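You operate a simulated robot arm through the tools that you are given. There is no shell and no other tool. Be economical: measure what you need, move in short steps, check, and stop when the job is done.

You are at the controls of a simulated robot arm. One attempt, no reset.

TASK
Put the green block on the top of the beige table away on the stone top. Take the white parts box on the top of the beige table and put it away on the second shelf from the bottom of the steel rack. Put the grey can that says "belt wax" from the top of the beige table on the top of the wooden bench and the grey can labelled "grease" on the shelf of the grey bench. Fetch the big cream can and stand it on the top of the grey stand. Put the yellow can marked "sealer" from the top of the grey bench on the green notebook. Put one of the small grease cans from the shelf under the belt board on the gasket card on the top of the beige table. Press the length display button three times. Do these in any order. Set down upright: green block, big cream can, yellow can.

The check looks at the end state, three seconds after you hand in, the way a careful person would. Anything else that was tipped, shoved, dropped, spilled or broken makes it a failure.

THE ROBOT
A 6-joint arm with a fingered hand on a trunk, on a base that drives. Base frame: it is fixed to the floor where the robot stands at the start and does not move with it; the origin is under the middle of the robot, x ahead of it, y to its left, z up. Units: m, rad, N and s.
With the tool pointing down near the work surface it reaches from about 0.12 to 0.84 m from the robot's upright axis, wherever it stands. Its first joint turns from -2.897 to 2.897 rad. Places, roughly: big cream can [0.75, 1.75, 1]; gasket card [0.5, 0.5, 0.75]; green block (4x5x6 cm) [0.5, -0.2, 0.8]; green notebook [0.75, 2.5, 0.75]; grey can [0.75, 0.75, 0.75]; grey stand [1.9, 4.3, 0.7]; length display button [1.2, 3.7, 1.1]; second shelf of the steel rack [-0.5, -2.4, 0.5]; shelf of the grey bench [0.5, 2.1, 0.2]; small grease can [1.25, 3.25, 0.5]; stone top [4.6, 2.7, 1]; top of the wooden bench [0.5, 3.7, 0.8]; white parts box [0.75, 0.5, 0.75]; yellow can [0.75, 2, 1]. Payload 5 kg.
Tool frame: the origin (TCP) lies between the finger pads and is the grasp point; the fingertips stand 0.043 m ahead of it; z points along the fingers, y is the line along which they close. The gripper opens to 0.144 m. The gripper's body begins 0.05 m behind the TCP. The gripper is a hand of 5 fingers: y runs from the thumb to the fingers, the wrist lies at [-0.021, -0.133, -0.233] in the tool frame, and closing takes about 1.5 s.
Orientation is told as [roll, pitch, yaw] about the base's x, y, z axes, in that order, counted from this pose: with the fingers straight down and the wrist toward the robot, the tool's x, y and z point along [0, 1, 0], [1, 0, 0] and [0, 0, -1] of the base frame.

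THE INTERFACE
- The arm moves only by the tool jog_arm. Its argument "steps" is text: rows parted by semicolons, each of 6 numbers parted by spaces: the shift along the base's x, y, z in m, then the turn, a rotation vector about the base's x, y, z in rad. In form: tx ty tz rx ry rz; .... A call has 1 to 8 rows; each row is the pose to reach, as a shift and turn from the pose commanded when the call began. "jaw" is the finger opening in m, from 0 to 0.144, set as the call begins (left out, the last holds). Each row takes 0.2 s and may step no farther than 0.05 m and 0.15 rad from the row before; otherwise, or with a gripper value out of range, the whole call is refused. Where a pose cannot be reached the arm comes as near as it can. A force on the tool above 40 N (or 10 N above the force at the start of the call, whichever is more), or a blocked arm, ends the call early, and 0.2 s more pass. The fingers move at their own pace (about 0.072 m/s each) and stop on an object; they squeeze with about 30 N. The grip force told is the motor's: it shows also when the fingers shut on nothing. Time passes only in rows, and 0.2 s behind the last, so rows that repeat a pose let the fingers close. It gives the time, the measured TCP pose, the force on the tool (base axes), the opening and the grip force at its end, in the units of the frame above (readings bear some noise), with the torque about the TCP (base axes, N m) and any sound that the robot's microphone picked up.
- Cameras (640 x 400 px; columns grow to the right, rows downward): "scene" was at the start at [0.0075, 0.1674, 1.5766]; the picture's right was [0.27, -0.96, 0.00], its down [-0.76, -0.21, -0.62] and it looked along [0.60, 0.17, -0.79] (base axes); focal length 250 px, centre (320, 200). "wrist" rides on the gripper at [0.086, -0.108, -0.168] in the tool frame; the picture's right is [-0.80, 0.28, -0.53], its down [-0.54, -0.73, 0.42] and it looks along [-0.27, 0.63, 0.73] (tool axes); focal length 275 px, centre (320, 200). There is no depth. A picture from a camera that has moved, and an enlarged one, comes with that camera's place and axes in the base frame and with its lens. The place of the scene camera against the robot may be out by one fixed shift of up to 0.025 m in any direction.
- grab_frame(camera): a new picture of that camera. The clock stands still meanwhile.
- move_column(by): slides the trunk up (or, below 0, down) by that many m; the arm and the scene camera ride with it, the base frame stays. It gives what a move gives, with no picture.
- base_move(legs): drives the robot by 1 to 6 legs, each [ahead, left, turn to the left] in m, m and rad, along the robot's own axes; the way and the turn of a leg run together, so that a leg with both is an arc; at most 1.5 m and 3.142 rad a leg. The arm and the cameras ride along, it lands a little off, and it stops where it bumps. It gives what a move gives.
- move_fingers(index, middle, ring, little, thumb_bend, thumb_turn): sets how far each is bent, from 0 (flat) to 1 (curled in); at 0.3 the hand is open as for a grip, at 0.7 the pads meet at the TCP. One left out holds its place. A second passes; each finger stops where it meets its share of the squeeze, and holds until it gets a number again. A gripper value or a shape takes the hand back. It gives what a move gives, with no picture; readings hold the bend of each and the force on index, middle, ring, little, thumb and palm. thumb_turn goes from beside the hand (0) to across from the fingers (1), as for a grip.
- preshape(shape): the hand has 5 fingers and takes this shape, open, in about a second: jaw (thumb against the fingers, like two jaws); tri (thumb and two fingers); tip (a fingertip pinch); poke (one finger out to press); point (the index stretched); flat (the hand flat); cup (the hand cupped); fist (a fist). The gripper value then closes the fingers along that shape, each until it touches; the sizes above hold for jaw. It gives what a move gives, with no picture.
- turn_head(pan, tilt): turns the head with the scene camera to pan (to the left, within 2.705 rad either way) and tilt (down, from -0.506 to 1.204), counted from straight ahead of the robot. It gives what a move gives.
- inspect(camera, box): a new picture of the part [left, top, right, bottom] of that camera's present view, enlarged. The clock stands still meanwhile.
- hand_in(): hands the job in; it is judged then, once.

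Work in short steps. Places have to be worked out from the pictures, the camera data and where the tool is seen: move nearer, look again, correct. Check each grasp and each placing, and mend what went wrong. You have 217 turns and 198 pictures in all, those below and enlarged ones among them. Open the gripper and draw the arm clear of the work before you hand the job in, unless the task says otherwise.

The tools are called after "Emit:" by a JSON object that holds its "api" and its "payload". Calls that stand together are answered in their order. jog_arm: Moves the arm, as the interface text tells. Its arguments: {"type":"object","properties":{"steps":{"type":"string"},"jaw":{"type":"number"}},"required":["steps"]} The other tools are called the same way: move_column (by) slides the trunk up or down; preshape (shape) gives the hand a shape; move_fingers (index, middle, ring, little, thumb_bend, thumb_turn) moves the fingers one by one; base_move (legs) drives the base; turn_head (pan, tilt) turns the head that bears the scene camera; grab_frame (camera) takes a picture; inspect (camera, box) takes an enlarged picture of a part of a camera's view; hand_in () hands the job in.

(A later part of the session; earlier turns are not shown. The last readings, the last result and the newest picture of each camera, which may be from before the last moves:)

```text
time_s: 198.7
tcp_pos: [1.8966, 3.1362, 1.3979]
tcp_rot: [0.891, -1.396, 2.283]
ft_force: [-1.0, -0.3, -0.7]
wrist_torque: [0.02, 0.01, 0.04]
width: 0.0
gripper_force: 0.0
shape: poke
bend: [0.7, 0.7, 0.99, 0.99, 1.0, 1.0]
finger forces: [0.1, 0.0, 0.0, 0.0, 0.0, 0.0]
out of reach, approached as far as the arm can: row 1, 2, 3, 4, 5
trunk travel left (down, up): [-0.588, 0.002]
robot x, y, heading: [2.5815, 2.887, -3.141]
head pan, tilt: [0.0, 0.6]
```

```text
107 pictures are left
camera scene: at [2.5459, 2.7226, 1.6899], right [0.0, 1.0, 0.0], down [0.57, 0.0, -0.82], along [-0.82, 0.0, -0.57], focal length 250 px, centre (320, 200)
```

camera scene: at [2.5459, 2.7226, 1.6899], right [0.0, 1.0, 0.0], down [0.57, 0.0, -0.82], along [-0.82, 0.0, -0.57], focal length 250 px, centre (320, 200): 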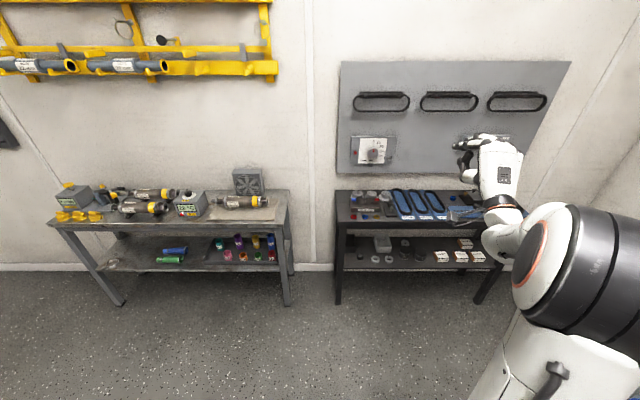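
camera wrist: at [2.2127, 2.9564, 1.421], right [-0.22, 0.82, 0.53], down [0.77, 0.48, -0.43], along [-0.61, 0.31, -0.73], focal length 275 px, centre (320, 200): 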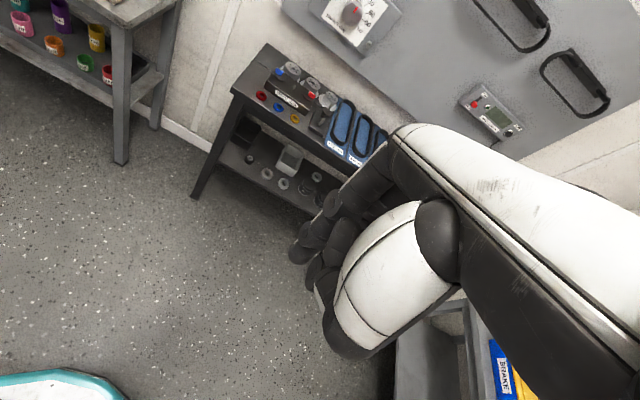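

The tool now points almost exactly at the wall, only too high (z 1.40) because of joint limits – so I lower the trunk by 0.24 instead, then drive toward the button.

Emit:
{"api": "move_column", "payload": {"by": -0.24}}

Emit:
{"api": "base_move", "payload": {"legs": [[0.35, -0.58, 0]]}}

Emit:
{"api": "turn_head", "payload": {"pan": -0.2, "tilt": 0.3}}

Emit:
{"api": "grab_frame", "payload": {"camera": "scene"}}

Emit:
{"api": "grab_frame", "payload": {"camera": "wrist"}}

```text
time_s: 201.2
tcp_pos: [1.9006, 3.1363, 1.1587]
tcp_rot: [0.9, -1.398, 2.275]
ft_force: [-0.3, -0.2, 0.1]
wrist_torque: [0.01, 0.02, -0.01]
width: 0.0003
gripper_force: 0.1
shape: poke
bend: [0.7, 0.7, 0.99, 0.99, 1.0, 1.0]
finger forces: [0.0, 0.0, 0.1, 0.0, 0.0, 0.1]
trunk travel left (down, up): [-0.348, 0.242]
robot x, y, heading: [2.5835, 2.8915, -3.144]
head pan, tilt: [0.0, 0.6]
```

```text
time_s: 205.0
tcp_pos: [1.533, 3.7046, 1.1585]
tcp_rot: [0.899, -1.398, 2.289]
ft_force: [-0.3, -0.2, 0.2]
wrist_torque: [0.02, 0.0, -0.05]
width: 0.0002
gripper_force: 0.1
shape: poke
bend: [0.7, 0.7, 0.99, 0.99, 1.0, 1.0]
finger forces: [0.0, 0.1, 0.0, 0.0, 0.1, 0.0]
trunk travel left (down, up): [-0.348, 0.242]
robot x, y, heading: [2.2172, 3.4632, -3.121]
head pan, tilt: [0.0, 0.6]
```

```text
time_s: 205.8
tcp_pos: [1.5335, 3.7059, 1.1585]
tcp_rot: [0.897, -1.399, 2.289]
ft_force: [0.5, 0.4, -0.1]
wrist_torque: [0.0, -0.02, -0.01]
width: 0.0002
gripper_force: 0.2
shape: poke
bend: [0.7, 0.7, 0.99, 0.99, 1.0, 1.0]
finger forces: [0.1, 0.0, 0.1, 0.1, 0.1, 0.0]
trunk travel left (down, up): [-0.348, 0.242]
robot x, y, heading: [2.2163, 3.4635, -3.129]
head pan, tilt: [-0.201, 0.3]
```

```text
106 pictures are left
camera scene: at [2.1834, 3.3181, 1.4773], right [0.18, 0.98, 0.0], down [0.29, -0.05, -0.95], along [-0.94, 0.18, -0.3], focal length 250 px, centre (320, 200)
```

scene: 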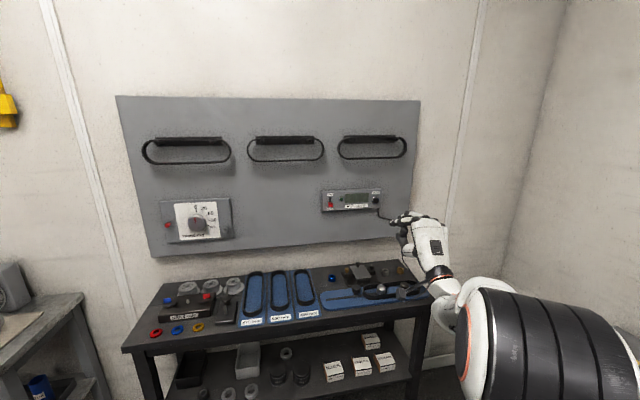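

```text
105 pictures are left
camera wrist: at [1.7156, 3.6149, 1.0804], right [0.47, 0.85, 0.23], down [-0.36, 0.42, -0.83], along [-0.81, 0.31, 0.5], focal length 275 px, centre (320, 200)
```

wrist: 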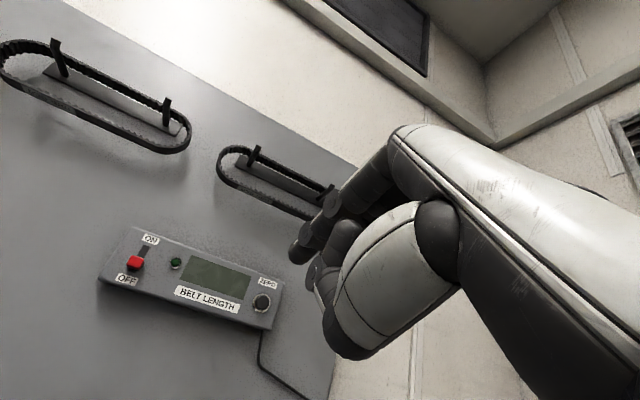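

Both cameras agree: the button is at (1.183, 3.761, 1.154); the fingertip is at about (1.49, 3.70, 1.154). I test a small sideways jog and see how the arm answers.

Emit:
{"api": "jog_arm", "payload": {"steps": "0 0.03 0 0 0 0;0 0.058 0 0 0 0"}}

Emit:
{"api": "base_move", "payload": {"legs": [[0.18, 0, -0.015]]}}

Emit:
{"api": "grab_frame", "payload": {"camera": "wrist"}}

Emit:
{"api": "inspect", "payload": {"camera": "scene", "box": [300, 150, 460, 270]}}

```text
time_s: 206.4
tcp_pos: [1.5324, 3.7635, 1.1593]
tcp_rot: [0.897, -1.4, 2.291]
ft_force: [-1.2, 0.0, -0.3]
wrist_torque: [-0.02, -0.02, -0.02]
width: 0.0001
gripper_force: 0.1
shape: poke
bend: [0.7, 0.7, 0.99, 0.99, 1.0, 1.0]
finger forces: [0.0, 0.0, 0.0, 0.0, 0.0, 0.1]
trunk travel left (down, up): [-0.348, 0.242]
robot x, y, heading: [2.2144, 3.4647, -3.126]
head pan, tilt: [-0.201, 0.3]
```

```text
time_s: 207.9
tcp_pos: [1.3573, 3.7727, 1.1582]
tcp_rot: [0.898, -1.397, 2.274]
ft_force: [0.3, -0.6, 0.5]
wrist_torque: [0.02, 0.01, -0.01]
width: 0.0
gripper_force: 0.1
shape: poke
bend: [0.7, 0.7, 0.99, 0.99, 1.0, 1.0]
finger forces: [0.0, 0.0, 0.1, 0.0, 0.0, 0.0]
trunk travel left (down, up): [-0.348, 0.242]
robot x, y, heading: [2.0368, 3.4629, -3.144]
head pan, tilt: [-0.201, 0.3]
```

```text
104 pictures are left
camera wrist: at [1.5382, 3.6798, 1.0807], right [0.48, 0.85, 0.23], down [-0.35, 0.43, -0.83], along [-0.8, 0.32, 0.5], focal length 275 px, centre (320, 200)
```

wrist: 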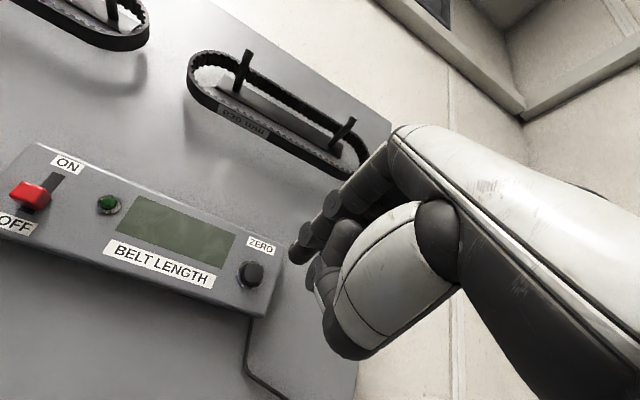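

```text
3.33 times, centred on (380, 210) of scene
camera zoom: at [2.0011, 3.3172, 1.4774], right [0.2, 0.98, 0.0], down [0.29, -0.06, -0.96], along [-0.94, 0.19, -0.3], focal length 835 px, centre (120, 167)
```

zoom: 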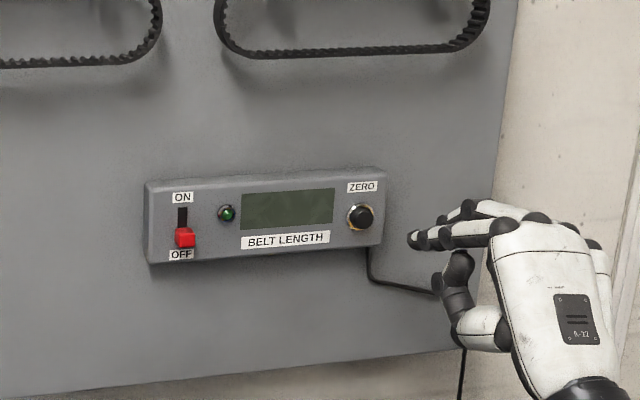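

Refined: button ≈(1.205, 3.752, 1.153). I align the index tip and move to about 2 cm in front.

Emit:
{"api": "jog_arm", "payload": {"steps": "-0.03 -0.006 -0.003 0 0 0;-0.06 -0.012 -0.005 0 0 0;-0.085 -0.012 -0.005 0 0 0"}}

Emit:
{"api": "inspect", "payload": {"camera": "wrist", "box": [160, 160, 360, 320]}}

Emit:
{"api": "inspect", "payload": {"camera": "scene", "box": [340, 170, 440, 245]}}

```text
time_s: 208.7
tcp_pos: [1.2765, 3.7627, 1.1547]
tcp_rot: [0.909, -1.399, 2.264]
ft_force: [18.0, -1.5, -1.8]
wrist_torque: [0.03, -0.06, 0.26]
width: 0.0
gripper_force: 0.1
shape: poke
bend: [0.7, 0.7, 0.99, 0.99, 1.0, 1.0]
finger forces: [18.1, 0.0, 0.1, 0.0, 0.0, 0.0]
trunk travel left (down, up): [-0.348, 0.242]
robot x, y, heading: [2.0376, 3.4609, -3.141]
head pan, tilt: [-0.201, 0.3]
heard: click
```

```text
2.50 times, centred on (260, 240) of wrist
camera zoom: at [1.4568, 3.6689, 1.0756], right [0.48, 0.85, 0.23], down [-0.35, 0.43, -0.83], along [-0.8, 0.32, 0.51], focal length 688 px, centre (470, 100)
```

zoom: 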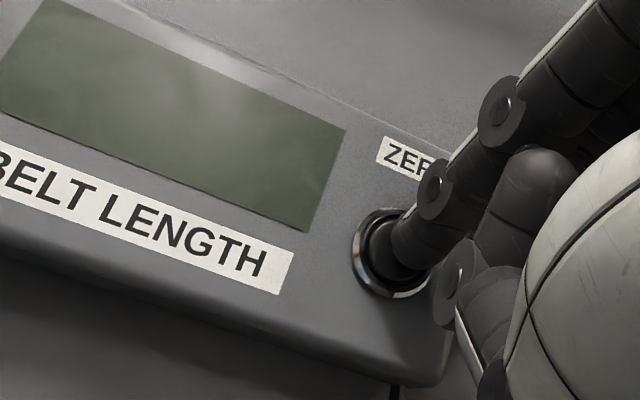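

```text
5.33 times, centred on (390, 208) of scene
camera zoom: at [2.0033, 3.3169, 1.4774], right [0.2, 0.98, 0.0], down [0.29, -0.06, -0.96], along [-0.94, 0.19, -0.29], focal length 1335 px, centre (-53, 160)
```

zoom: 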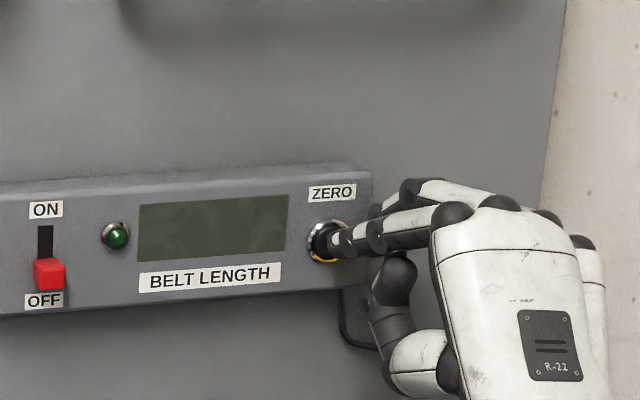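

The first press registered (a click, 18 N). I back off 3 cm, then press again.

Emit:
{"api": "jog_arm", "payload": {"steps": "0.015 0 0 0 0 0;0.035 0 0 0 0 0;0.035 0 0 0 0 0"}}

Emit:
{"api": "jog_arm", "payload": {"steps": "-0.012 0 0 0 0 0;-0.024 0 0 0 0 0;-0.035 0 0 0 0 0"}}

Emit:
{"api": "jog_arm", "payload": {"steps": "0.015 0 0 0 0 0;0.035 0 0 0 0 0;0.035 0 0 0 0 0"}}

Emit:
{"api": "grab_frame", "payload": {"camera": "scene"}}

```text
time_s: 209.5
tcp_pos: [1.308, 3.7602, 1.1528]
tcp_rot: [0.899, -1.4, 2.274]
ft_force: [-0.4, 0.7, 0.2]
wrist_torque: [0.02, 0.0, 0.02]
width: 0.0001
gripper_force: 0.0
shape: poke
bend: [0.7, 0.7, 0.99, 0.99, 1.0, 1.0]
finger forces: [0.0, 0.0, 0.0, 0.0, 0.0, 0.0]
trunk travel left (down, up): [-0.348, 0.242]
robot x, y, heading: [2.0384, 3.461, -3.143]
head pan, tilt: [-0.201, 0.3]
```

```text
time_s: 210.3
tcp_pos: [1.2755, 3.7613, 1.1548]
tcp_rot: [0.913, -1.402, 2.261]
ft_force: [20.9, -4.0, -0.4]
wrist_torque: [0.05, -0.02, 0.34]
width: 0.0
gripper_force: 0.1
shape: poke
bend: [0.7, 0.7, 0.99, 0.99, 1.0, 1.0]
finger forces: [20.8, 0.1, 0.0, 0.0, 0.1, 0.1]
trunk travel left (down, up): [-0.348, 0.242]
robot x, y, heading: [2.0386, 3.4637, -3.14]
head pan, tilt: [-0.201, 0.3]
heard: click
```

```text
time_s: 211.1
tcp_pos: [1.3066, 3.76, 1.1522]
tcp_rot: [0.901, -1.399, 2.275]
ft_force: [0.1, 0.1, 0.4]
wrist_torque: [0.02, -0.01, -0.01]
width: 0.0002
gripper_force: 0.2
shape: poke
bend: [0.7, 0.7, 0.99, 0.99, 1.0, 1.0]
finger forces: [0.1, 0.0, 0.0, 0.1, 0.1, 0.0]
trunk travel left (down, up): [-0.348, 0.242]
robot x, y, heading: [2.038, 3.4635, -3.138]
head pan, tilt: [-0.201, 0.3]
```

```text
100 pictures are left
camera scene: at [2.001, 3.3171, 1.4774], right [0.2, 0.98, 0.0], down [0.29, -0.06, -0.96], along [-0.94, 0.19, -0.3], focal length 250 px, centre (320, 200)
```

scene: 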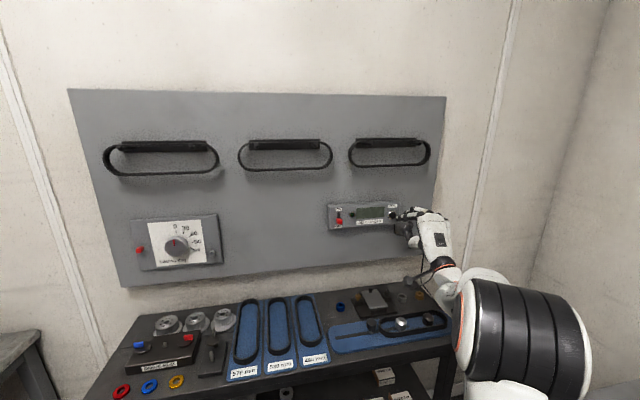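

Second press clicked. Third and last press, then back off.

Emit:
{"api": "jog_arm", "payload": {"steps": "-0.012 0 0 0 0 0;-0.024 0 0 0 0 0;-0.035 0 0 0 0 0"}}

Emit:
{"api": "jog_arm", "payload": {"steps": "0.015 0 0 0 0 0;0.035 0 0 0 0 0;0.08 0 0 0 0 0;0.12 0 0 0 0 0"}}

```text
time_s: 211.9
tcp_pos: [1.2751, 3.7599, 1.1577]
tcp_rot: [0.913, -1.401, 2.26]
ft_force: [21.4, -4.5, -2.0]
wrist_torque: [0.0, -0.08, 0.37]
width: 0.0
gripper_force: 0.0
shape: poke
bend: [0.7, 0.7, 0.99, 0.99, 1.0, 1.0]
finger forces: [21.9, 0.1, 0.0, 0.0, 0.0, 0.0]
trunk travel left (down, up): [-0.348, 0.242]
robot x, y, heading: [2.0366, 3.4626, -3.141]
head pan, tilt: [-0.201, 0.3]
heard: click
```

```text
time_s: 212.9
tcp_pos: [1.3921, 3.7594, 1.1546]
tcp_rot: [0.898, -1.401, 2.277]
ft_force: [0.1, 0.0, -1.0]
wrist_torque: [-0.02, 0.03, 0.01]
width: 0.0
gripper_force: 0.0
shape: poke
bend: [0.7, 0.7, 0.99, 0.99, 1.0, 1.0]
finger forces: [0.0, 0.0, 0.0, 0.0, 0.0, 0.1]
trunk travel left (down, up): [-0.348, 0.242]
robot x, y, heading: [2.0385, 3.461, -3.139]
head pan, tilt: [-0.201, 0.3]
```

All three presses clicked. I back the base off, open the hand to jaw shape and turn the tool down again for the grease can.

Emit:
{"api": "base_move", "payload": {"legs": [[-0.4, 0.2, 0]]}}

Emit:
{"api": "jog_arm", "payload": {"steps": "0 0 0 0 -0.14 0;0 0 0 0 -0.28 0;0 0 0 0 -0.42 0;0 0 0 0 -0.56 0;0 0 0 0 -0.7 0;0 0 0 0 -0.84 0;0 0 0 0 -0.98 0;0 0 0 0 -1.12 0"}}

Emit:
{"api": "jog_arm", "payload": {"steps": "0 0 0 0 -0.14 0;0 0 0 0 -0.28 0;0 0 0 0 -0.34 0"}}

Emit:
{"api": "preshape", "payload": {"shape": "jaw"}}

```text
time_s: 215.6
tcp_pos: [1.7901, 3.5623, 1.1549]
tcp_rot: [0.898, -1.4, 2.275]
ft_force: [0.3, -0.2, 0.7]
wrist_torque: [0.03, 0.01, -0.01]
width: 0.0
gripper_force: 0.1
shape: poke
bend: [0.7, 0.7, 0.99, 0.99, 1.0, 1.0]
finger forces: [0.0, 0.0, 0.0, 0.0, 0.0, 0.0]
trunk travel left (down, up): [-0.348, 0.242]
robot x, y, heading: [2.437, 3.2638, -3.142]
head pan, tilt: [-0.201, 0.3]
```

```text
time_s: 217.4
tcp_pos: [1.7915, 3.5615, 1.155]
tcp_rot: [0.086, -0.335, 3.002]
ft_force: [1.0, 0.3, 0.3]
wrist_torque: [-0.02, 0.03, -0.03]
width: 0.0
gripper_force: 0.0
shape: poke
bend: [0.7, 0.7, 0.99, 0.99, 1.0, 1.0]
finger forces: [0.1, 0.0, 0.0, 0.0, 0.0, 0.1]
trunk travel left (down, up): [-0.348, 0.242]
robot x, y, heading: [2.4339, 3.2642, -3.14]
head pan, tilt: [-0.201, 0.3]
```

```text
time_s: 218.2
tcp_pos: [1.7897, 3.5608, 1.1562]
tcp_rot: [0.039, 0.002, 3.009]
ft_force: [0.6, 0.1, 0.3]
wrist_torque: [0.01, 0.0, 0.02]
width: 0.0
gripper_force: 0.0
shape: poke
bend: [0.7, 0.7, 0.99, 0.99, 1.0, 1.0]
finger forces: [0.0, 0.0, 0.0, 0.0, 0.1, 0.0]
trunk travel left (down, up): [-0.348, 0.242]
robot x, y, heading: [2.4367, 3.2679, -3.141]
head pan, tilt: [-0.201, 0.3]
```

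```text
time_s: 219.1
tcp_pos: [1.7896, 3.5607, 1.1553]
tcp_rot: [0.042, 0.0, 3.01]
ft_force: [-0.4, 0.8, 0.1]
wrist_torque: [0.02, 0.01, 0.04]
width: 0.1438
gripper_force: 0.0
shape: jaw
bend: [0.3, 0.3, 0.3, 0.3, 0.3, 0.98]
finger forces: [0.0, 0.0, 0.0, 0.1, 0.0, 0.0]
trunk travel left (down, up): [-0.348, 0.242]
robot x, y, heading: [2.4372, 3.2652, -3.142]
head pan, tilt: [-0.201, 0.3]
```

Emit:
{"api": "jog_arm", "payload": {"steps": "0 -0.045 0 0.02 0 0.06;0 -0.09 0 0.041 -0.005 0.131;0 -0.135 0 0.041 -0.005 0.131;0 -0.18 0 0.041 -0.005 0.131;0 -0.225 0 0.041 -0.005 0.131;0 -0.27 0 0.041 -0.005 0.131"}}

Emit:
{"api": "move_column", "payload": {"by": -0.34}}

Emit:
{"api": "turn_head", "payload": {"pan": 0.0, "tilt": 0.5}}

Emit:
{"api": "grab_frame", "payload": {"camera": "scene"}}

Emit:
{"api": "grab_frame", "payload": {"camera": "wrist"}}

```text
time_s: 220.5
tcp_pos: [1.7921, 3.289, 1.1543]
tcp_rot: [-0.002, 0.004, 3.141]
ft_force: [-0.4, -0.2, 0.4]
wrist_torque: [-0.03, 0.0, 0.02]
width: 0.1437
gripper_force: 0.0
shape: jaw
bend: [0.3, 0.3, 0.3, 0.3, 0.3, 0.97]
finger forces: [0.0, 0.0, 0.0, 0.0, 0.1, 0.0]
trunk travel left (down, up): [-0.348, 0.242]
robot x, y, heading: [2.433, 3.2657, -3.142]
head pan, tilt: [-0.201, 0.3]
```

```text
time_s: 223.8
tcp_pos: [1.7914, 3.289, 0.8144]
tcp_rot: [-0.003, 0.004, -3.141]
ft_force: [-0.3, -0.1, -0.3]
wrist_torque: [-0.01, 0.0, 0.01]
width: 0.1441
gripper_force: 0.0
shape: jaw
bend: [0.3, 0.3, 0.3, 0.3, 0.3, 0.97]
finger forces: [0.0, 0.0, 0.0, 0.0, 0.0, 0.1]
trunk travel left (down, up): [-0.008, 0.582]
robot x, y, heading: [2.4348, 3.2667, -3.144]
head pan, tilt: [-0.201, 0.3]
```

```text
time_s: 224.6
tcp_pos: [1.7915, 3.2894, 0.8149]
tcp_rot: [-0.001, 0.003, -3.143]
ft_force: [-0.2, 0.6, -0.6]
wrist_torque: [0.01, 0.03, 0.01]
width: 0.1436
gripper_force: 0.0
shape: jaw
bend: [0.3, 0.3, 0.3, 0.3, 0.3, 0.97]
finger forces: [0.1, 0.1, 0.0, 0.1, 0.1, 0.0]
trunk travel left (down, up): [-0.008, 0.582]
robot x, y, heading: [2.437, 3.2664, -3.14]
head pan, tilt: [0.0, 0.499]
```

```text
99 pictures are left
camera scene: at [2.3991, 3.1004, 1.1191], right [0.0, 1.0, 0.0], down [0.48, 0.0, -0.88], along [-0.88, 0.0, -0.48], focal length 250 px, centre (320, 200)
```

scene: 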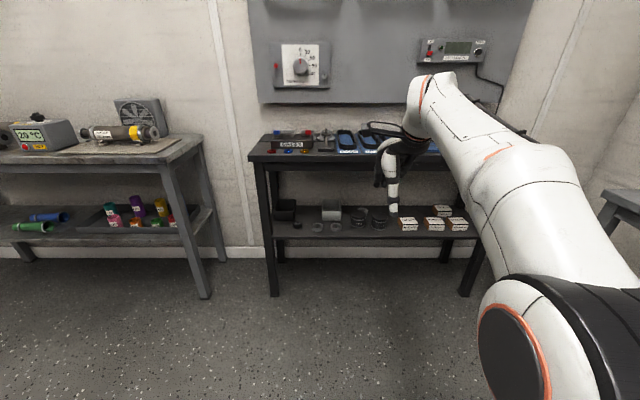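

```text
98 pictures are left
camera wrist: at [1.9006, 3.204, 0.982], right [-0.29, 0.8, 0.53], down [0.73, 0.54, -0.42], along [-0.62, 0.27, -0.73], focal length 275 px, centre (320, 200)
```

wrist: 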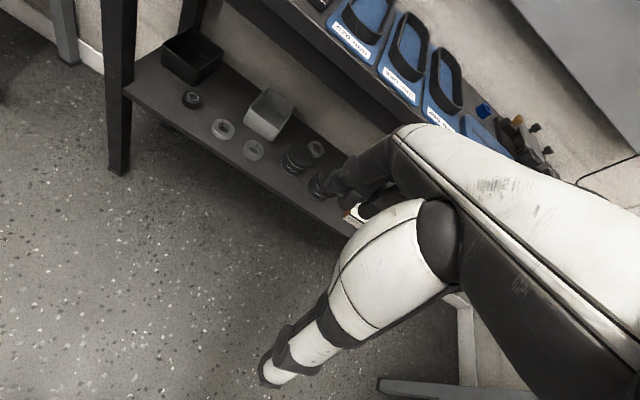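

Emit:
{"api": "jog_arm", "payload": {"steps": "0.01 -0.01 -0.045 0 0 0;0.02 -0.02 -0.09 0 0 0;0.03 -0.03 -0.135 0 0 0;0.03 -0.04 -0.18 0 0 0;0.03 -0.05 -0.22 0 0 0", "jaw": 0.11}}

Emit:
{"api": "inspect", "payload": {"camera": "scene", "box": [300, 190, 420, 265]}}

Emit:
{"api": "grab_frame", "payload": {"camera": "wrist"}}

```text
time_s: 225.8
tcp_pos: [1.8212, 3.2408, 0.5957]
tcp_rot: [-0.003, 0.002, -3.142]
ft_force: [-0.8, -0.2, 1.1]
wrist_torque: [0.05, 0.0, 0.02]
width: 0.1103
gripper_force: 0.0
shape: jaw
bend: [0.26, 0.35, 0.33, 0.33, 0.54, 0.99]
finger forces: [0.0, 0.0, 0.1, 0.1, 0.0, 0.0]
trunk travel left (down, up): [-0.008, 0.582]
robot x, y, heading: [2.4394, 3.266, -3.138]
head pan, tilt: [0.0, 0.499]
```

```text
5.33 times, centred on (360, 228) of scene
camera zoom: at [2.3993, 3.1004, 1.1191], right [0.0, 1.0, 0.0], down [0.48, 0.0, -0.88], along [-0.88, 0.0, -0.48], focal length 1335 px, centre (107, 53)
```

zoom: 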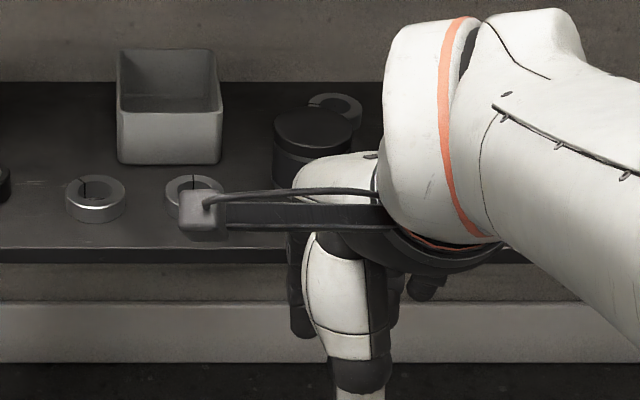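

```text
96 pictures are left
camera wrist: at [1.9304, 3.1547, 0.7633], right [-0.29, 0.8, 0.53], down [0.73, 0.54, -0.42], along [-0.63, 0.27, -0.73], focal length 275 px, centre (320, 200)
```

wrist: 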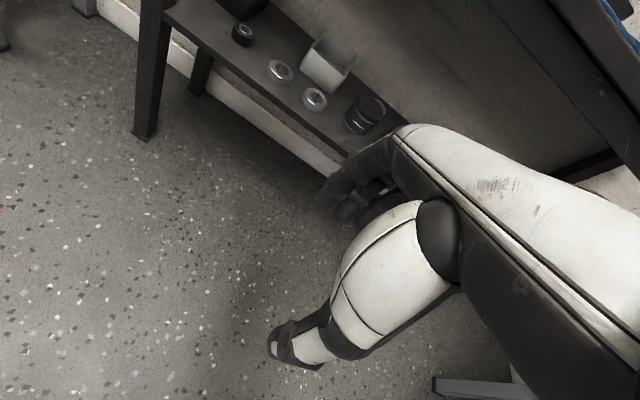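

The bench gap is tight (shelf z≈0.416, apron bottom ≈0.75), so I tilt the tool 0.25 rad forward and drive nearer to view the cans.

Emit:
{"api": "jog_arm", "payload": {"steps": "0 0 0 0 0.125 0;0 0.02 -0.02 0 0.25 0;0 0.05 -0.04 0 0.25 0"}}

Emit:
{"api": "base_move", "payload": {"legs": [[0.22, -0.03, 0]]}}

Emit:
{"api": "grab_frame", "payload": {"camera": "wrist"}}

Emit:
{"api": "turn_head", "payload": {"pan": -0.2, "tilt": 0.6}}

Emit:
{"api": "grab_frame", "payload": {"camera": "scene"}}

```text
time_s: 226.6
tcp_pos: [1.8226, 3.2927, 0.5551]
tcp_rot: [-0.022, -0.244, -3.125]
ft_force: [-1.6, -0.7, 1.9]
wrist_torque: [0.0, -0.11, -0.03]
width: 0.11
gripper_force: 0.0
shape: jaw
bend: [0.26, 0.35, 0.33, 0.34, 0.54, 0.99]
finger forces: [0.0, 0.1, 0.0, 0.0, 0.1, 0.1]
trunk travel left (down, up): [-0.008, 0.582]
robot x, y, heading: [2.4348, 3.2652, -3.141]
head pan, tilt: [0.0, 0.499]
```

```text
time_s: 228.2
tcp_pos: [1.6034, 3.3232, 0.5563]
tcp_rot: [-0.001, -0.246, 3.138]
ft_force: [0.1, 0.9, -0.4]
wrist_torque: [0.03, -0.02, -0.04]
width: 0.1103
gripper_force: 0.0
shape: jaw
bend: [0.26, 0.35, 0.33, 0.34, 0.54, 0.99]
finger forces: [0.1, 0.0, 0.1, 0.1, 0.1, 0.0]
trunk travel left (down, up): [-0.008, 0.582]
robot x, y, heading: [2.2151, 3.2923, 3.144]
head pan, tilt: [0.0, 0.499]
```

```text
95 pictures are left
camera wrist: at [1.7506, 3.2362, 0.6911], right [-0.14, 0.8, 0.59], down [0.6, 0.54, -0.59], along [-0.79, 0.27, -0.56], focal length 275 px, centre (320, 200)
```

wrist: 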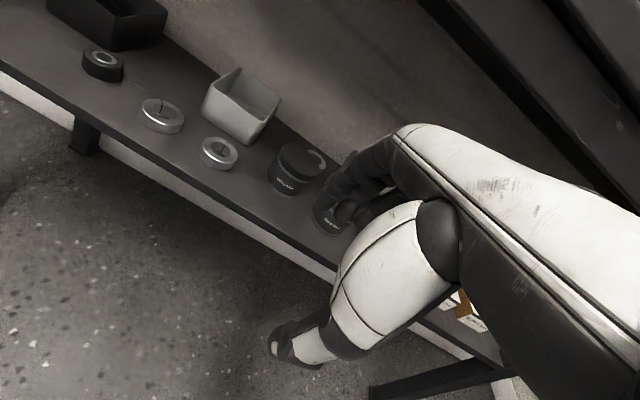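

```text
time_s: 229.0
tcp_pos: [1.604, 3.323, 0.556]
tcp_rot: [-0.002, -0.246, 3.14]
ft_force: [-0.3, -0.2, 0.3]
wrist_torque: [0.0, 0.02, -0.01]
width: 0.1101
gripper_force: 0.1
shape: jaw
bend: [0.26, 0.35, 0.33, 0.34, 0.54, 0.99]
finger forces: [0.0, 0.0, 0.0, 0.1, 0.1, 0.0]
trunk travel left (down, up): [-0.008, 0.582]
robot x, y, heading: [2.217, 3.2945, 3.135]
head pan, tilt: [-0.201, 0.6]
```

```text
94 pictures are left
camera scene: at [2.1856, 3.1481, 1.1099], right [0.2, 0.98, 0.0], down [0.55, -0.11, -0.83], along [-0.81, 0.17, -0.56], focal length 250 px, centre (320, 200)
```

scene: 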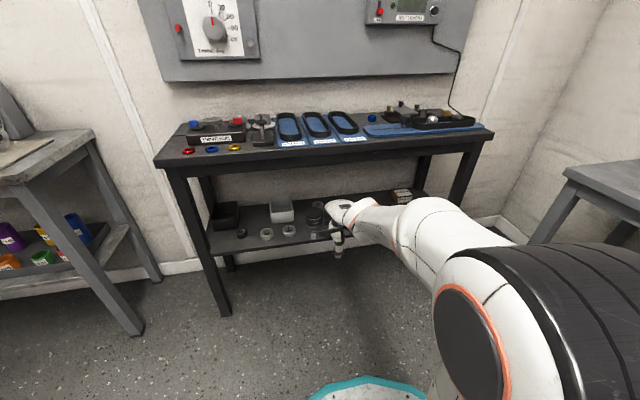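

Can 1 is at (1.384, 3.29); behind it lies a ring, so I prefer can 2. I shift the hand right to see can 2 fully.

Emit:
{"api": "jog_arm", "payload": {"steps": "0.02 0.045 0 0 0 0;0.03 0.09 0 0 0 0"}}

Emit:
{"api": "inspect", "payload": {"camera": "wrist", "box": [200, 100, 360, 240]}}

Emit:
{"api": "inspect", "payload": {"camera": "scene", "box": [260, 180, 420, 280]}}

```text
time_s: 229.6
tcp_pos: [1.633, 3.4127, 0.5568]
tcp_rot: [-0.003, -0.247, 3.141]
ft_force: [-0.3, -0.4, -0.2]
wrist_torque: [0.06, 0.01, -0.01]
width: 0.1103
gripper_force: 0.1
shape: jaw
bend: [0.26, 0.35, 0.33, 0.34, 0.54, 0.99]
finger forces: [0.0, 0.0, 0.0, 0.0, 0.0, 0.0]
trunk travel left (down, up): [-0.008, 0.582]
robot x, y, heading: [2.2166, 3.2919, 3.141]
head pan, tilt: [-0.201, 0.6]
```

```text
2.86 times, centred on (280, 170) of wrist
camera zoom: at [1.7803, 3.3269, 0.6925], right [-0.14, 0.8, 0.59], down [0.6, 0.54, -0.59], along [-0.79, 0.27, -0.56], focal length 786 px, centre (434, 286)
```

zoom: 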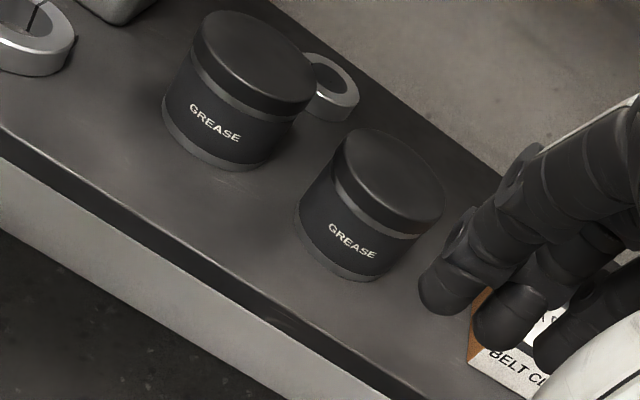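

```text
4.00 times, centred on (340, 230) of scene
camera zoom: at [2.1856, 3.1479, 1.1099], right [0.2, 0.98, 0.0], down [0.55, -0.11, -0.83], along [-0.81, 0.17, -0.56], focal length 1002 px, centre (240, 80)
```

zoom: 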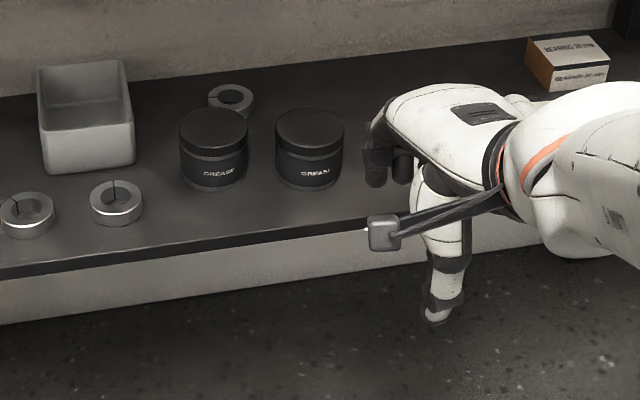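

Both are GREASE cans. I advance 10 cm at safe height for a better triangulation of can 2.

Emit:
{"api": "jog_arm", "payload": {"steps": "-0.03 0 0 0 0 0;-0.06 0 0 0 0 0;-0.09 0 0 0 0 0"}}

Emit:
{"api": "inspect", "payload": {"camera": "wrist", "box": [200, 140, 360, 280]}}

```text
time_s: 230.4
tcp_pos: [1.5438, 3.4124, 0.5555]
tcp_rot: [-0.005, -0.245, 3.14]
ft_force: [0.3, 0.1, 0.5]
wrist_torque: [0.01, -0.05, -0.01]
width: 0.1102
gripper_force: 0.1
shape: jaw
bend: [0.26, 0.35, 0.33, 0.34, 0.54, 0.99]
finger forces: [0.1, 0.0, 0.0, 0.1, 0.0, 0.0]
trunk travel left (down, up): [-0.008, 0.582]
robot x, y, heading: [2.2146, 3.2949, 3.146]
head pan, tilt: [-0.201, 0.6]
```

```text
2.86 times, centred on (280, 210) of wrist
camera zoom: at [1.6907, 3.3262, 0.6908], right [-0.14, 0.8, 0.59], down [0.6, 0.54, -0.59], along [-0.79, 0.27, -0.56], focal length 786 px, centre (434, 171)
```

zoom: 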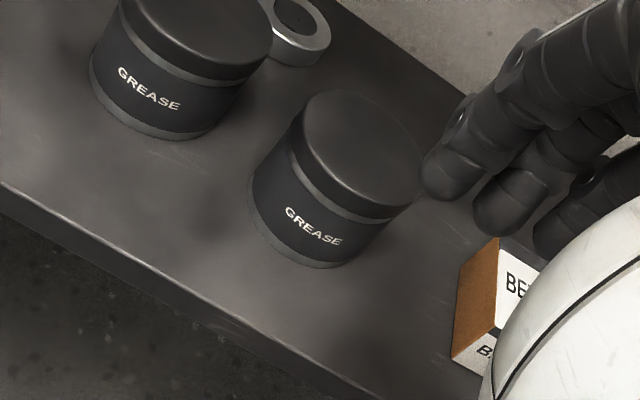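

Can 2: centre (1.38, 3.395), top z≈0.456, shelf ≈0.40. I drive forward 13 cm at this height.

Emit:
{"api": "base_move", "payload": {"legs": [[0.13, 0, 0]]}}

Emit:
{"api": "grab_frame", "payload": {"camera": "wrist"}}

Emit:
{"api": "grab_frame", "payload": {"camera": "scene"}}

```text
time_s: 231.7
tcp_pos: [1.4145, 3.4119, 0.5559]
tcp_rot: [-0.003, -0.247, 3.138]
ft_force: [0.3, -0.2, 0.0]
wrist_torque: [0.02, 0.0, -0.03]
width: 0.1104
gripper_force: 0.0
shape: jaw
bend: [0.26, 0.35, 0.33, 0.34, 0.54, 0.99]
finger forces: [0.0, 0.0, 0.0, 0.1, 0.0, 0.1]
trunk travel left (down, up): [-0.008, 0.582]
robot x, y, heading: [2.0869, 3.2971, 3.14]
head pan, tilt: [-0.201, 0.6]
```

```text
90 pictures are left
camera wrist: at [1.5599, 3.3262, 0.6907], right [-0.14, 0.8, 0.59], down [0.6, 0.54, -0.59], along [-0.79, 0.27, -0.56], focal length 275 px, centre (320, 200)
```

wrist: 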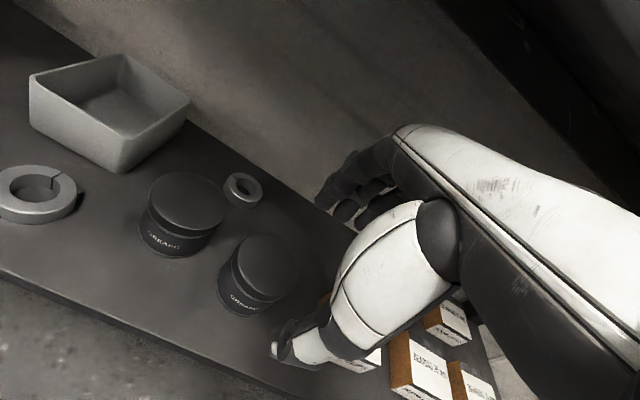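

```text
89 pictures are left
camera scene: at [2.0546, 3.1483, 1.1099], right [0.2, 0.98, 0.0], down [0.55, -0.11, -0.83], along [-0.81, 0.17, -0.56], focal length 250 px, centre (320, 200)
```

scene: 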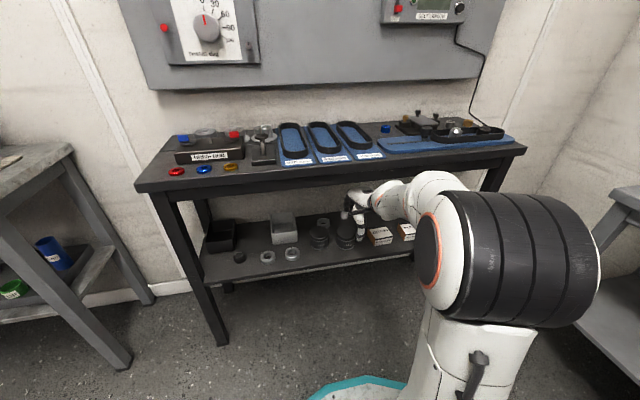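

Can 2 at (1.377, 3.397); the clip boxes start at y≈3.48, clear of the fingers. I align and descend.

Emit:
{"api": "jog_arm", "payload": {"steps": "-0.028 -0.015 0 0 0 0;-0.028 -0.015 -0.03 0 0 0;-0.028 -0.015 -0.06 0 0 0"}}

Emit:
{"api": "grab_frame", "payload": {"camera": "wrist"}}

Emit:
{"api": "inspect", "payload": {"camera": "scene", "box": [290, 170, 420, 270]}}

```text
time_s: 232.5
tcp_pos: [1.3871, 3.3956, 0.4977]
tcp_rot: [-0.002, -0.249, 3.138]
ft_force: [0.3, -0.5, -0.3]
wrist_torque: [0.02, -0.05, 0.01]
width: 0.1102
gripper_force: 0.0
shape: jaw
bend: [0.26, 0.35, 0.33, 0.34, 0.54, 0.99]
finger forces: [0.1, 0.1, 0.1, 0.1, 0.0, 0.0]
trunk travel left (down, up): [-0.008, 0.582]
robot x, y, heading: [2.0862, 3.2955, 3.136]
head pan, tilt: [-0.201, 0.6]
```

```text
88 pictures are left
camera wrist: at [1.5339, 3.3099, 0.6331], right [-0.14, 0.8, 0.59], down [0.6, 0.54, -0.59], along [-0.79, 0.27, -0.56], focal length 275 px, centre (320, 200)
```

wrist: 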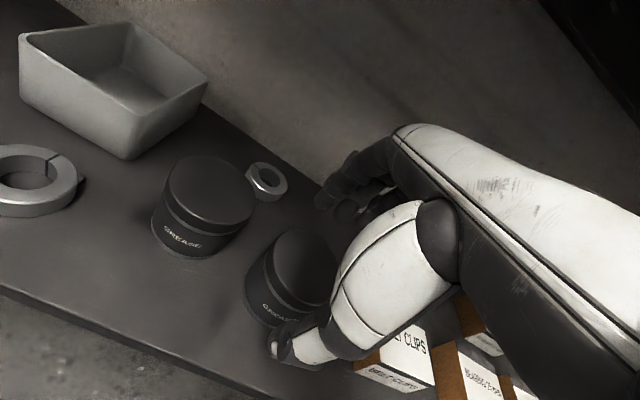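

```text
4.00 times, centred on (355, 220) of scene
camera zoom: at [2.0549, 3.1483, 1.11], right [0.2, 0.98, 0.0], down [0.55, -0.11, -0.83], along [-0.81, 0.17, -0.56], focal length 1002 px, centre (180, 120)
```

zoom: 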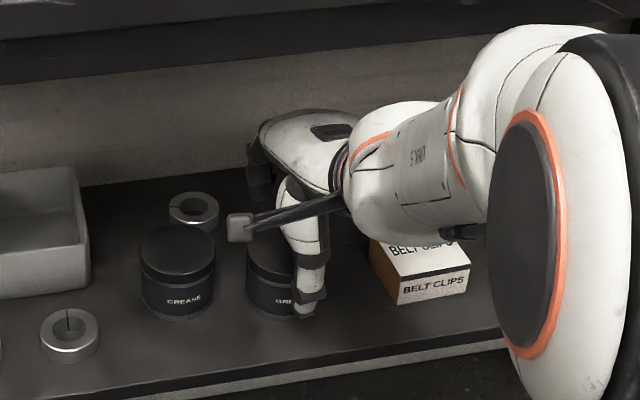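

Emit:
{"api": "jog_arm", "payload": {"steps": "0 0 -0.012 0 0 0;0 0 -0.022 0 0 0;0 0 -0.028 0 0 0"}}

Emit:
{"api": "jog_arm", "payload": {"steps": "0 0 0 0 0 0;0 0 0 0 0 0;0 0 0 0 0 0;0 0 0 0 0 0;0 0 0 0 0 0", "jaw": 0.04}}

Emit:
{"api": "inspect", "payload": {"camera": "scene", "box": [290, 170, 420, 270]}}

```text
time_s: 233.3
tcp_pos: [1.386, 3.3974, 0.4671]
tcp_rot: [-0.003, -0.246, 3.142]
ft_force: [0.4, -0.1, -0.6]
wrist_torque: [-0.01, 0.02, -0.01]
width: 0.1104
gripper_force: 0.1
shape: jaw
bend: [0.26, 0.35, 0.33, 0.34, 0.54, 0.99]
finger forces: [0.0, 0.0, 0.1, 0.0, 0.0, 0.0]
trunk travel left (down, up): [-0.008, 0.582]
robot x, y, heading: [2.0851, 3.2967, 3.141]
head pan, tilt: [-0.201, 0.6]
```

```text
time_s: 234.5
tcp_pos: [1.3866, 3.3981, 0.468]
tcp_rot: [-0.002, -0.245, 3.14]
ft_force: [0.0, -0.3, 0.0]
wrist_torque: [-0.03, 0.01, 0.02]
width: 0.0644
gripper_force: 30.0
shape: jaw
bend: [0.74, 0.48, 0.49, 0.46, 0.72, 1.0]
finger forces: [14.1, 7.7, 0.1, 0.0, 23.9, 0.0]
trunk travel left (down, up): [-0.008, 0.582]
robot x, y, heading: [2.0865, 3.2945, 3.14]
head pan, tilt: [-0.201, 0.6]
```

```text
4.00 times, centred on (355, 220) of scene
camera zoom: at [2.0545, 3.1483, 1.1099], right [0.2, 0.98, 0.0], down [0.55, -0.11, -0.82], along [-0.81, 0.17, -0.57], focal length 1002 px, centre (180, 120)
```

zoom: 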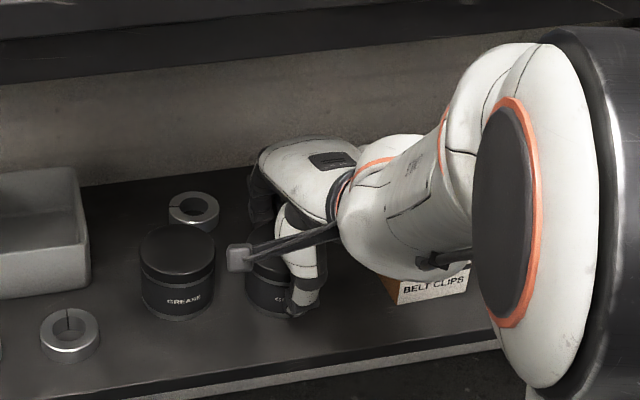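

Gripped (width 0.064). I lift a few centimetres and back the base out.

Emit:
{"api": "jog_arm", "payload": {"steps": "0 0 0.01 0 0 0;0 0 0.03 0 0 0;0 0 0.055 0 0 0"}}

Emit:
{"api": "grab_frame", "payload": {"camera": "wrist"}}

Emit:
{"api": "base_move", "payload": {"legs": [[-0.35, 0, 0]]}}

Emit:
{"api": "grab_frame", "payload": {"camera": "scene"}}

```text
time_s: 235.3
tcp_pos: [1.3867, 3.3972, 0.5234]
tcp_rot: [-0.002, -0.246, 3.14]
ft_force: [-0.4, 0.4, -3.4]
wrist_torque: [-0.04, -0.01, -0.01]
width: 0.0644
gripper_force: 29.7
shape: jaw
bend: [0.74, 0.48, 0.49, 0.46, 0.72, 1.0]
finger forces: [14.2, 7.8, 0.0, 0.0, 24.0, 0.0]
trunk travel left (down, up): [-0.008, 0.582]
robot x, y, heading: [2.0855, 3.2906, 3.139]
head pan, tilt: [-0.201, 0.6]
```

```text
85 pictures are left
camera wrist: at [1.5328, 3.3112, 0.6576], right [-0.14, 0.8, 0.59], down [0.6, 0.54, -0.59], along [-0.79, 0.27, -0.56], focal length 275 px, centre (320, 200)
```

wrist: 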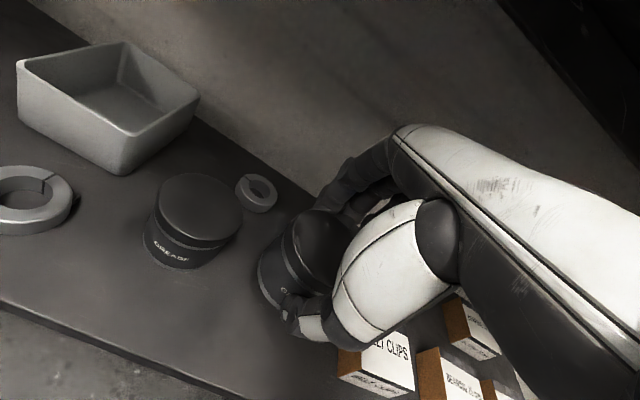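

```text
time_s: 237.5
tcp_pos: [1.7254, 3.3973, 0.5224]
tcp_rot: [-0.002, -0.246, 3.138]
ft_force: [0.3, 0.6, -2.1]
wrist_torque: [0.02, -0.02, 0.0]
width: 0.0642
gripper_force: 30.0
shape: jaw
bend: [0.74, 0.48, 0.49, 0.46, 0.72, 1.0]
finger forces: [14.2, 7.9, 0.0, 0.0, 24.0, 0.1]
trunk travel left (down, up): [-0.008, 0.582]
robot x, y, heading: [2.4237, 3.2924, 3.133]
head pan, tilt: [-0.201, 0.6]
```

```text
84 pictures are left
camera scene: at [2.392, 3.1477, 1.1099], right [0.2, 0.98, 0.0], down [0.55, -0.11, -0.82], along [-0.81, 0.17, -0.57], focal length 250 px, centre (320, 200)
```

scene: 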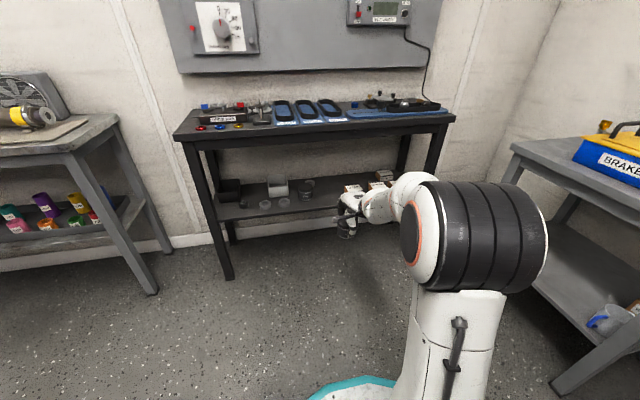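

Can in hand. I raise the trunk and tuck the arm for travel.

Emit:
{"api": "move_column", "payload": {"by": 0.4}}

Emit:
{"api": "move_column", "payload": {"by": 0.1}}

Emit:
{"api": "jog_arm", "payload": {"steps": "0.04 -0.01 0.01 0 0 0;0.08 -0.02 0.02 0 0 0;0.12 -0.03 0.03 0 0 0;0.16 -0.04 0.04 0 0 0;0.18 -0.05 0.05 0 0 0"}}

Emit:
{"api": "base_move", "payload": {"legs": [[0, 0, 1.575]]}}

```text
time_s: 241.3
tcp_pos: [1.7236, 3.3976, 0.9228]
tcp_rot: [-0.002, -0.245, 3.137]
ft_force: [-0.8, -0.2, -2.5]
wrist_torque: [-0.06, -0.02, -0.02]
width: 0.0644
gripper_force: 29.5
shape: jaw
bend: [0.74, 0.48, 0.49, 0.46, 0.72, 1.0]
finger forces: [14.2, 7.9, 0.0, 0.0, 23.8, 0.0]
trunk travel left (down, up): [-0.408, 0.182]
robot x, y, heading: [2.424, 3.2972, 3.138]
head pan, tilt: [-0.201, 0.6]
```

```text
time_s: 242.6
tcp_pos: [1.7246, 3.3975, 1.0224]
tcp_rot: [-0.002, -0.246, 3.138]
ft_force: [1.5, 0.8, -1.8]
wrist_torque: [0.04, 0.0, 0.01]
width: 0.0641
gripper_force: 30.2
shape: jaw
bend: [0.74, 0.48, 0.49, 0.46, 0.72, 1.0]
finger forces: [14.2, 7.9, 0.0, 0.1, 23.8, 0.0]
trunk travel left (down, up): [-0.508, 0.082]
robot x, y, heading: [2.4238, 3.297, 3.138]
head pan, tilt: [-0.201, 0.6]
```

```text
time_s: 243.8
tcp_pos: [1.9058, 3.3496, 1.0708]
tcp_rot: [-0.003, -0.246, 3.139]
ft_force: [-0.6, 0.5, -1.6]
wrist_torque: [-0.02, 0.0, -0.02]
width: 0.0641
gripper_force: 30.0
shape: jaw
bend: [0.74, 0.48, 0.49, 0.46, 0.72, 1.0]
finger forces: [14.3, 8.0, 0.0, 0.0, 23.8, 0.1]
trunk travel left (down, up): [-0.508, 0.082]
robot x, y, heading: [2.4282, 3.291, 3.138]
head pan, tilt: [-0.201, 0.6]
```

```text
time_s: 248.0
tcp_pos: [2.3673, 2.7768, 1.071]
tcp_rot: [-0.003, -0.245, -1.58]
ft_force: [0.0, -0.4, -2.0]
wrist_torque: [0.02, 0.01, -0.01]
width: 0.0641
gripper_force: 30.0
shape: jaw
bend: [0.74, 0.48, 0.49, 0.46, 0.72, 1.0]
finger forces: [14.3, 8.1, 0.0, 0.1, 23.4, 0.1]
trunk travel left (down, up): [-0.508, 0.082]
robot x, y, heading: [2.4257, 3.2948, -1.58]
head pan, tilt: [-0.201, 0.6]
```

Emit:
{"api": "base_move", "payload": {"legs": [[0.745, 0, 0.008], [0.6, -0.2, 0], [0.6, -0.3, 0]]}}

```text
time_s: 258.5
tcp_pos: [1.8666, 0.8449, 1.0703]
tcp_rot: [-0.002, -0.247, -1.572]
ft_force: [-0.7, -0.2, -2.8]
wrist_torque: [-0.01, 0.0, 0.01]
width: 0.0638
gripper_force: 30.5
shape: jaw
bend: [0.74, 0.48, 0.49, 0.46, 0.72, 1.0]
finger forces: [14.2, 8.0, 0.0, 0.0, 23.4, 0.1]
trunk travel left (down, up): [-0.508, 0.082]
robot x, y, heading: [1.9208, 1.3647, -1.573]
head pan, tilt: [-0.201, 0.6]
```

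Emit:
{"api": "base_move", "payload": {"legs": [[0.29, -0.11, 0], [0.285, -0.09, 0], [1.0, 0.0, 0]]}}

```text
time_s: 267.0
tcp_pos: [1.6559, -0.7323, 1.0697]
tcp_rot: [-0.001, -0.244, -1.589]
ft_force: [0.1, -0.4, -1.9]
wrist_torque: [0.03, -0.03, 0.03]
width: 0.064
gripper_force: 30.1
shape: jaw
bend: [0.74, 0.48, 0.49, 0.46, 0.72, 1.0]
finger forces: [14.4, 8.1, 0.1, 0.0, 23.7, 0.0]
trunk travel left (down, up): [-0.508, 0.082]
robot x, y, heading: [1.7191, -0.2136, -1.586]
head pan, tilt: [-0.201, 0.6]
```

Emit:
{"api": "base_move", "payload": {"legs": [[1.23, 0.02, 0], [0, 0, -1.555], [0, 0.25, 0]]}}

Emit:
{"api": "turn_head", "payload": {"pan": 0.0, "tilt": 0.5}}

Emit:
{"api": "grab_frame", "payload": {"camera": "scene"}}

```text
time_s: 278.4
tcp_pos: [1.1934, -1.635, 1.0707]
tcp_rot: [-0.002, -0.246, 3.125]
ft_force: [-0.1, -0.4, -2.2]
wrist_torque: [0.01, -0.02, -0.01]
width: 0.0639
gripper_force: 29.6
shape: jaw
bend: [0.74, 0.48, 0.49, 0.46, 0.72, 1.0]
finger forces: [14.3, 8.1, 0.0, 0.1, 23.4, 0.0]
trunk travel left (down, up): [-0.508, 0.082]
robot x, y, heading: [1.7107, -1.6942, 3.127]
head pan, tilt: [-0.201, 0.6]
```

```text
time_s: 279.2
tcp_pos: [1.1928, -1.6355, 1.0699]
tcp_rot: [-0.002, -0.247, 3.126]
ft_force: [-0.6, -0.3, -2.1]
wrist_torque: [0.0, 0.01, 0.02]
width: 0.0636
gripper_force: 30.4
shape: jaw
bend: [0.74, 0.48, 0.49, 0.46, 0.72, 1.0]
finger forces: [14.3, 8.1, 0.0, 0.1, 23.3, 0.0]
trunk travel left (down, up): [-0.508, 0.082]
robot x, y, heading: [1.7128, -1.6939, 3.13]
head pan, tilt: [0.0, 0.499]
```

```text
83 pictures are left
camera scene: at [1.6728, -1.8584, 1.619], right [0.02, 1.0, 0.0], down [0.48, -0.01, -0.88], along [-0.88, 0.01, -0.48], focal length 250 px, centre (320, 200)
```

scene: 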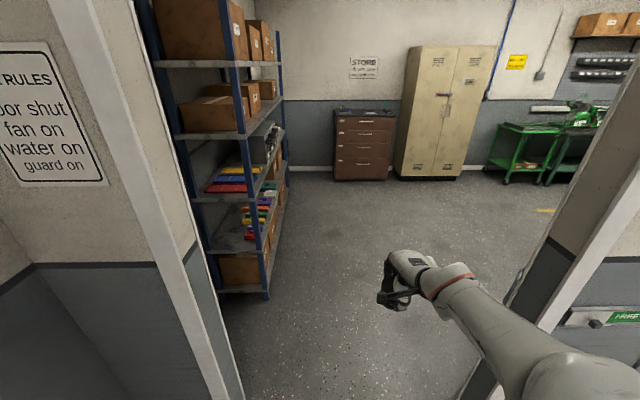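

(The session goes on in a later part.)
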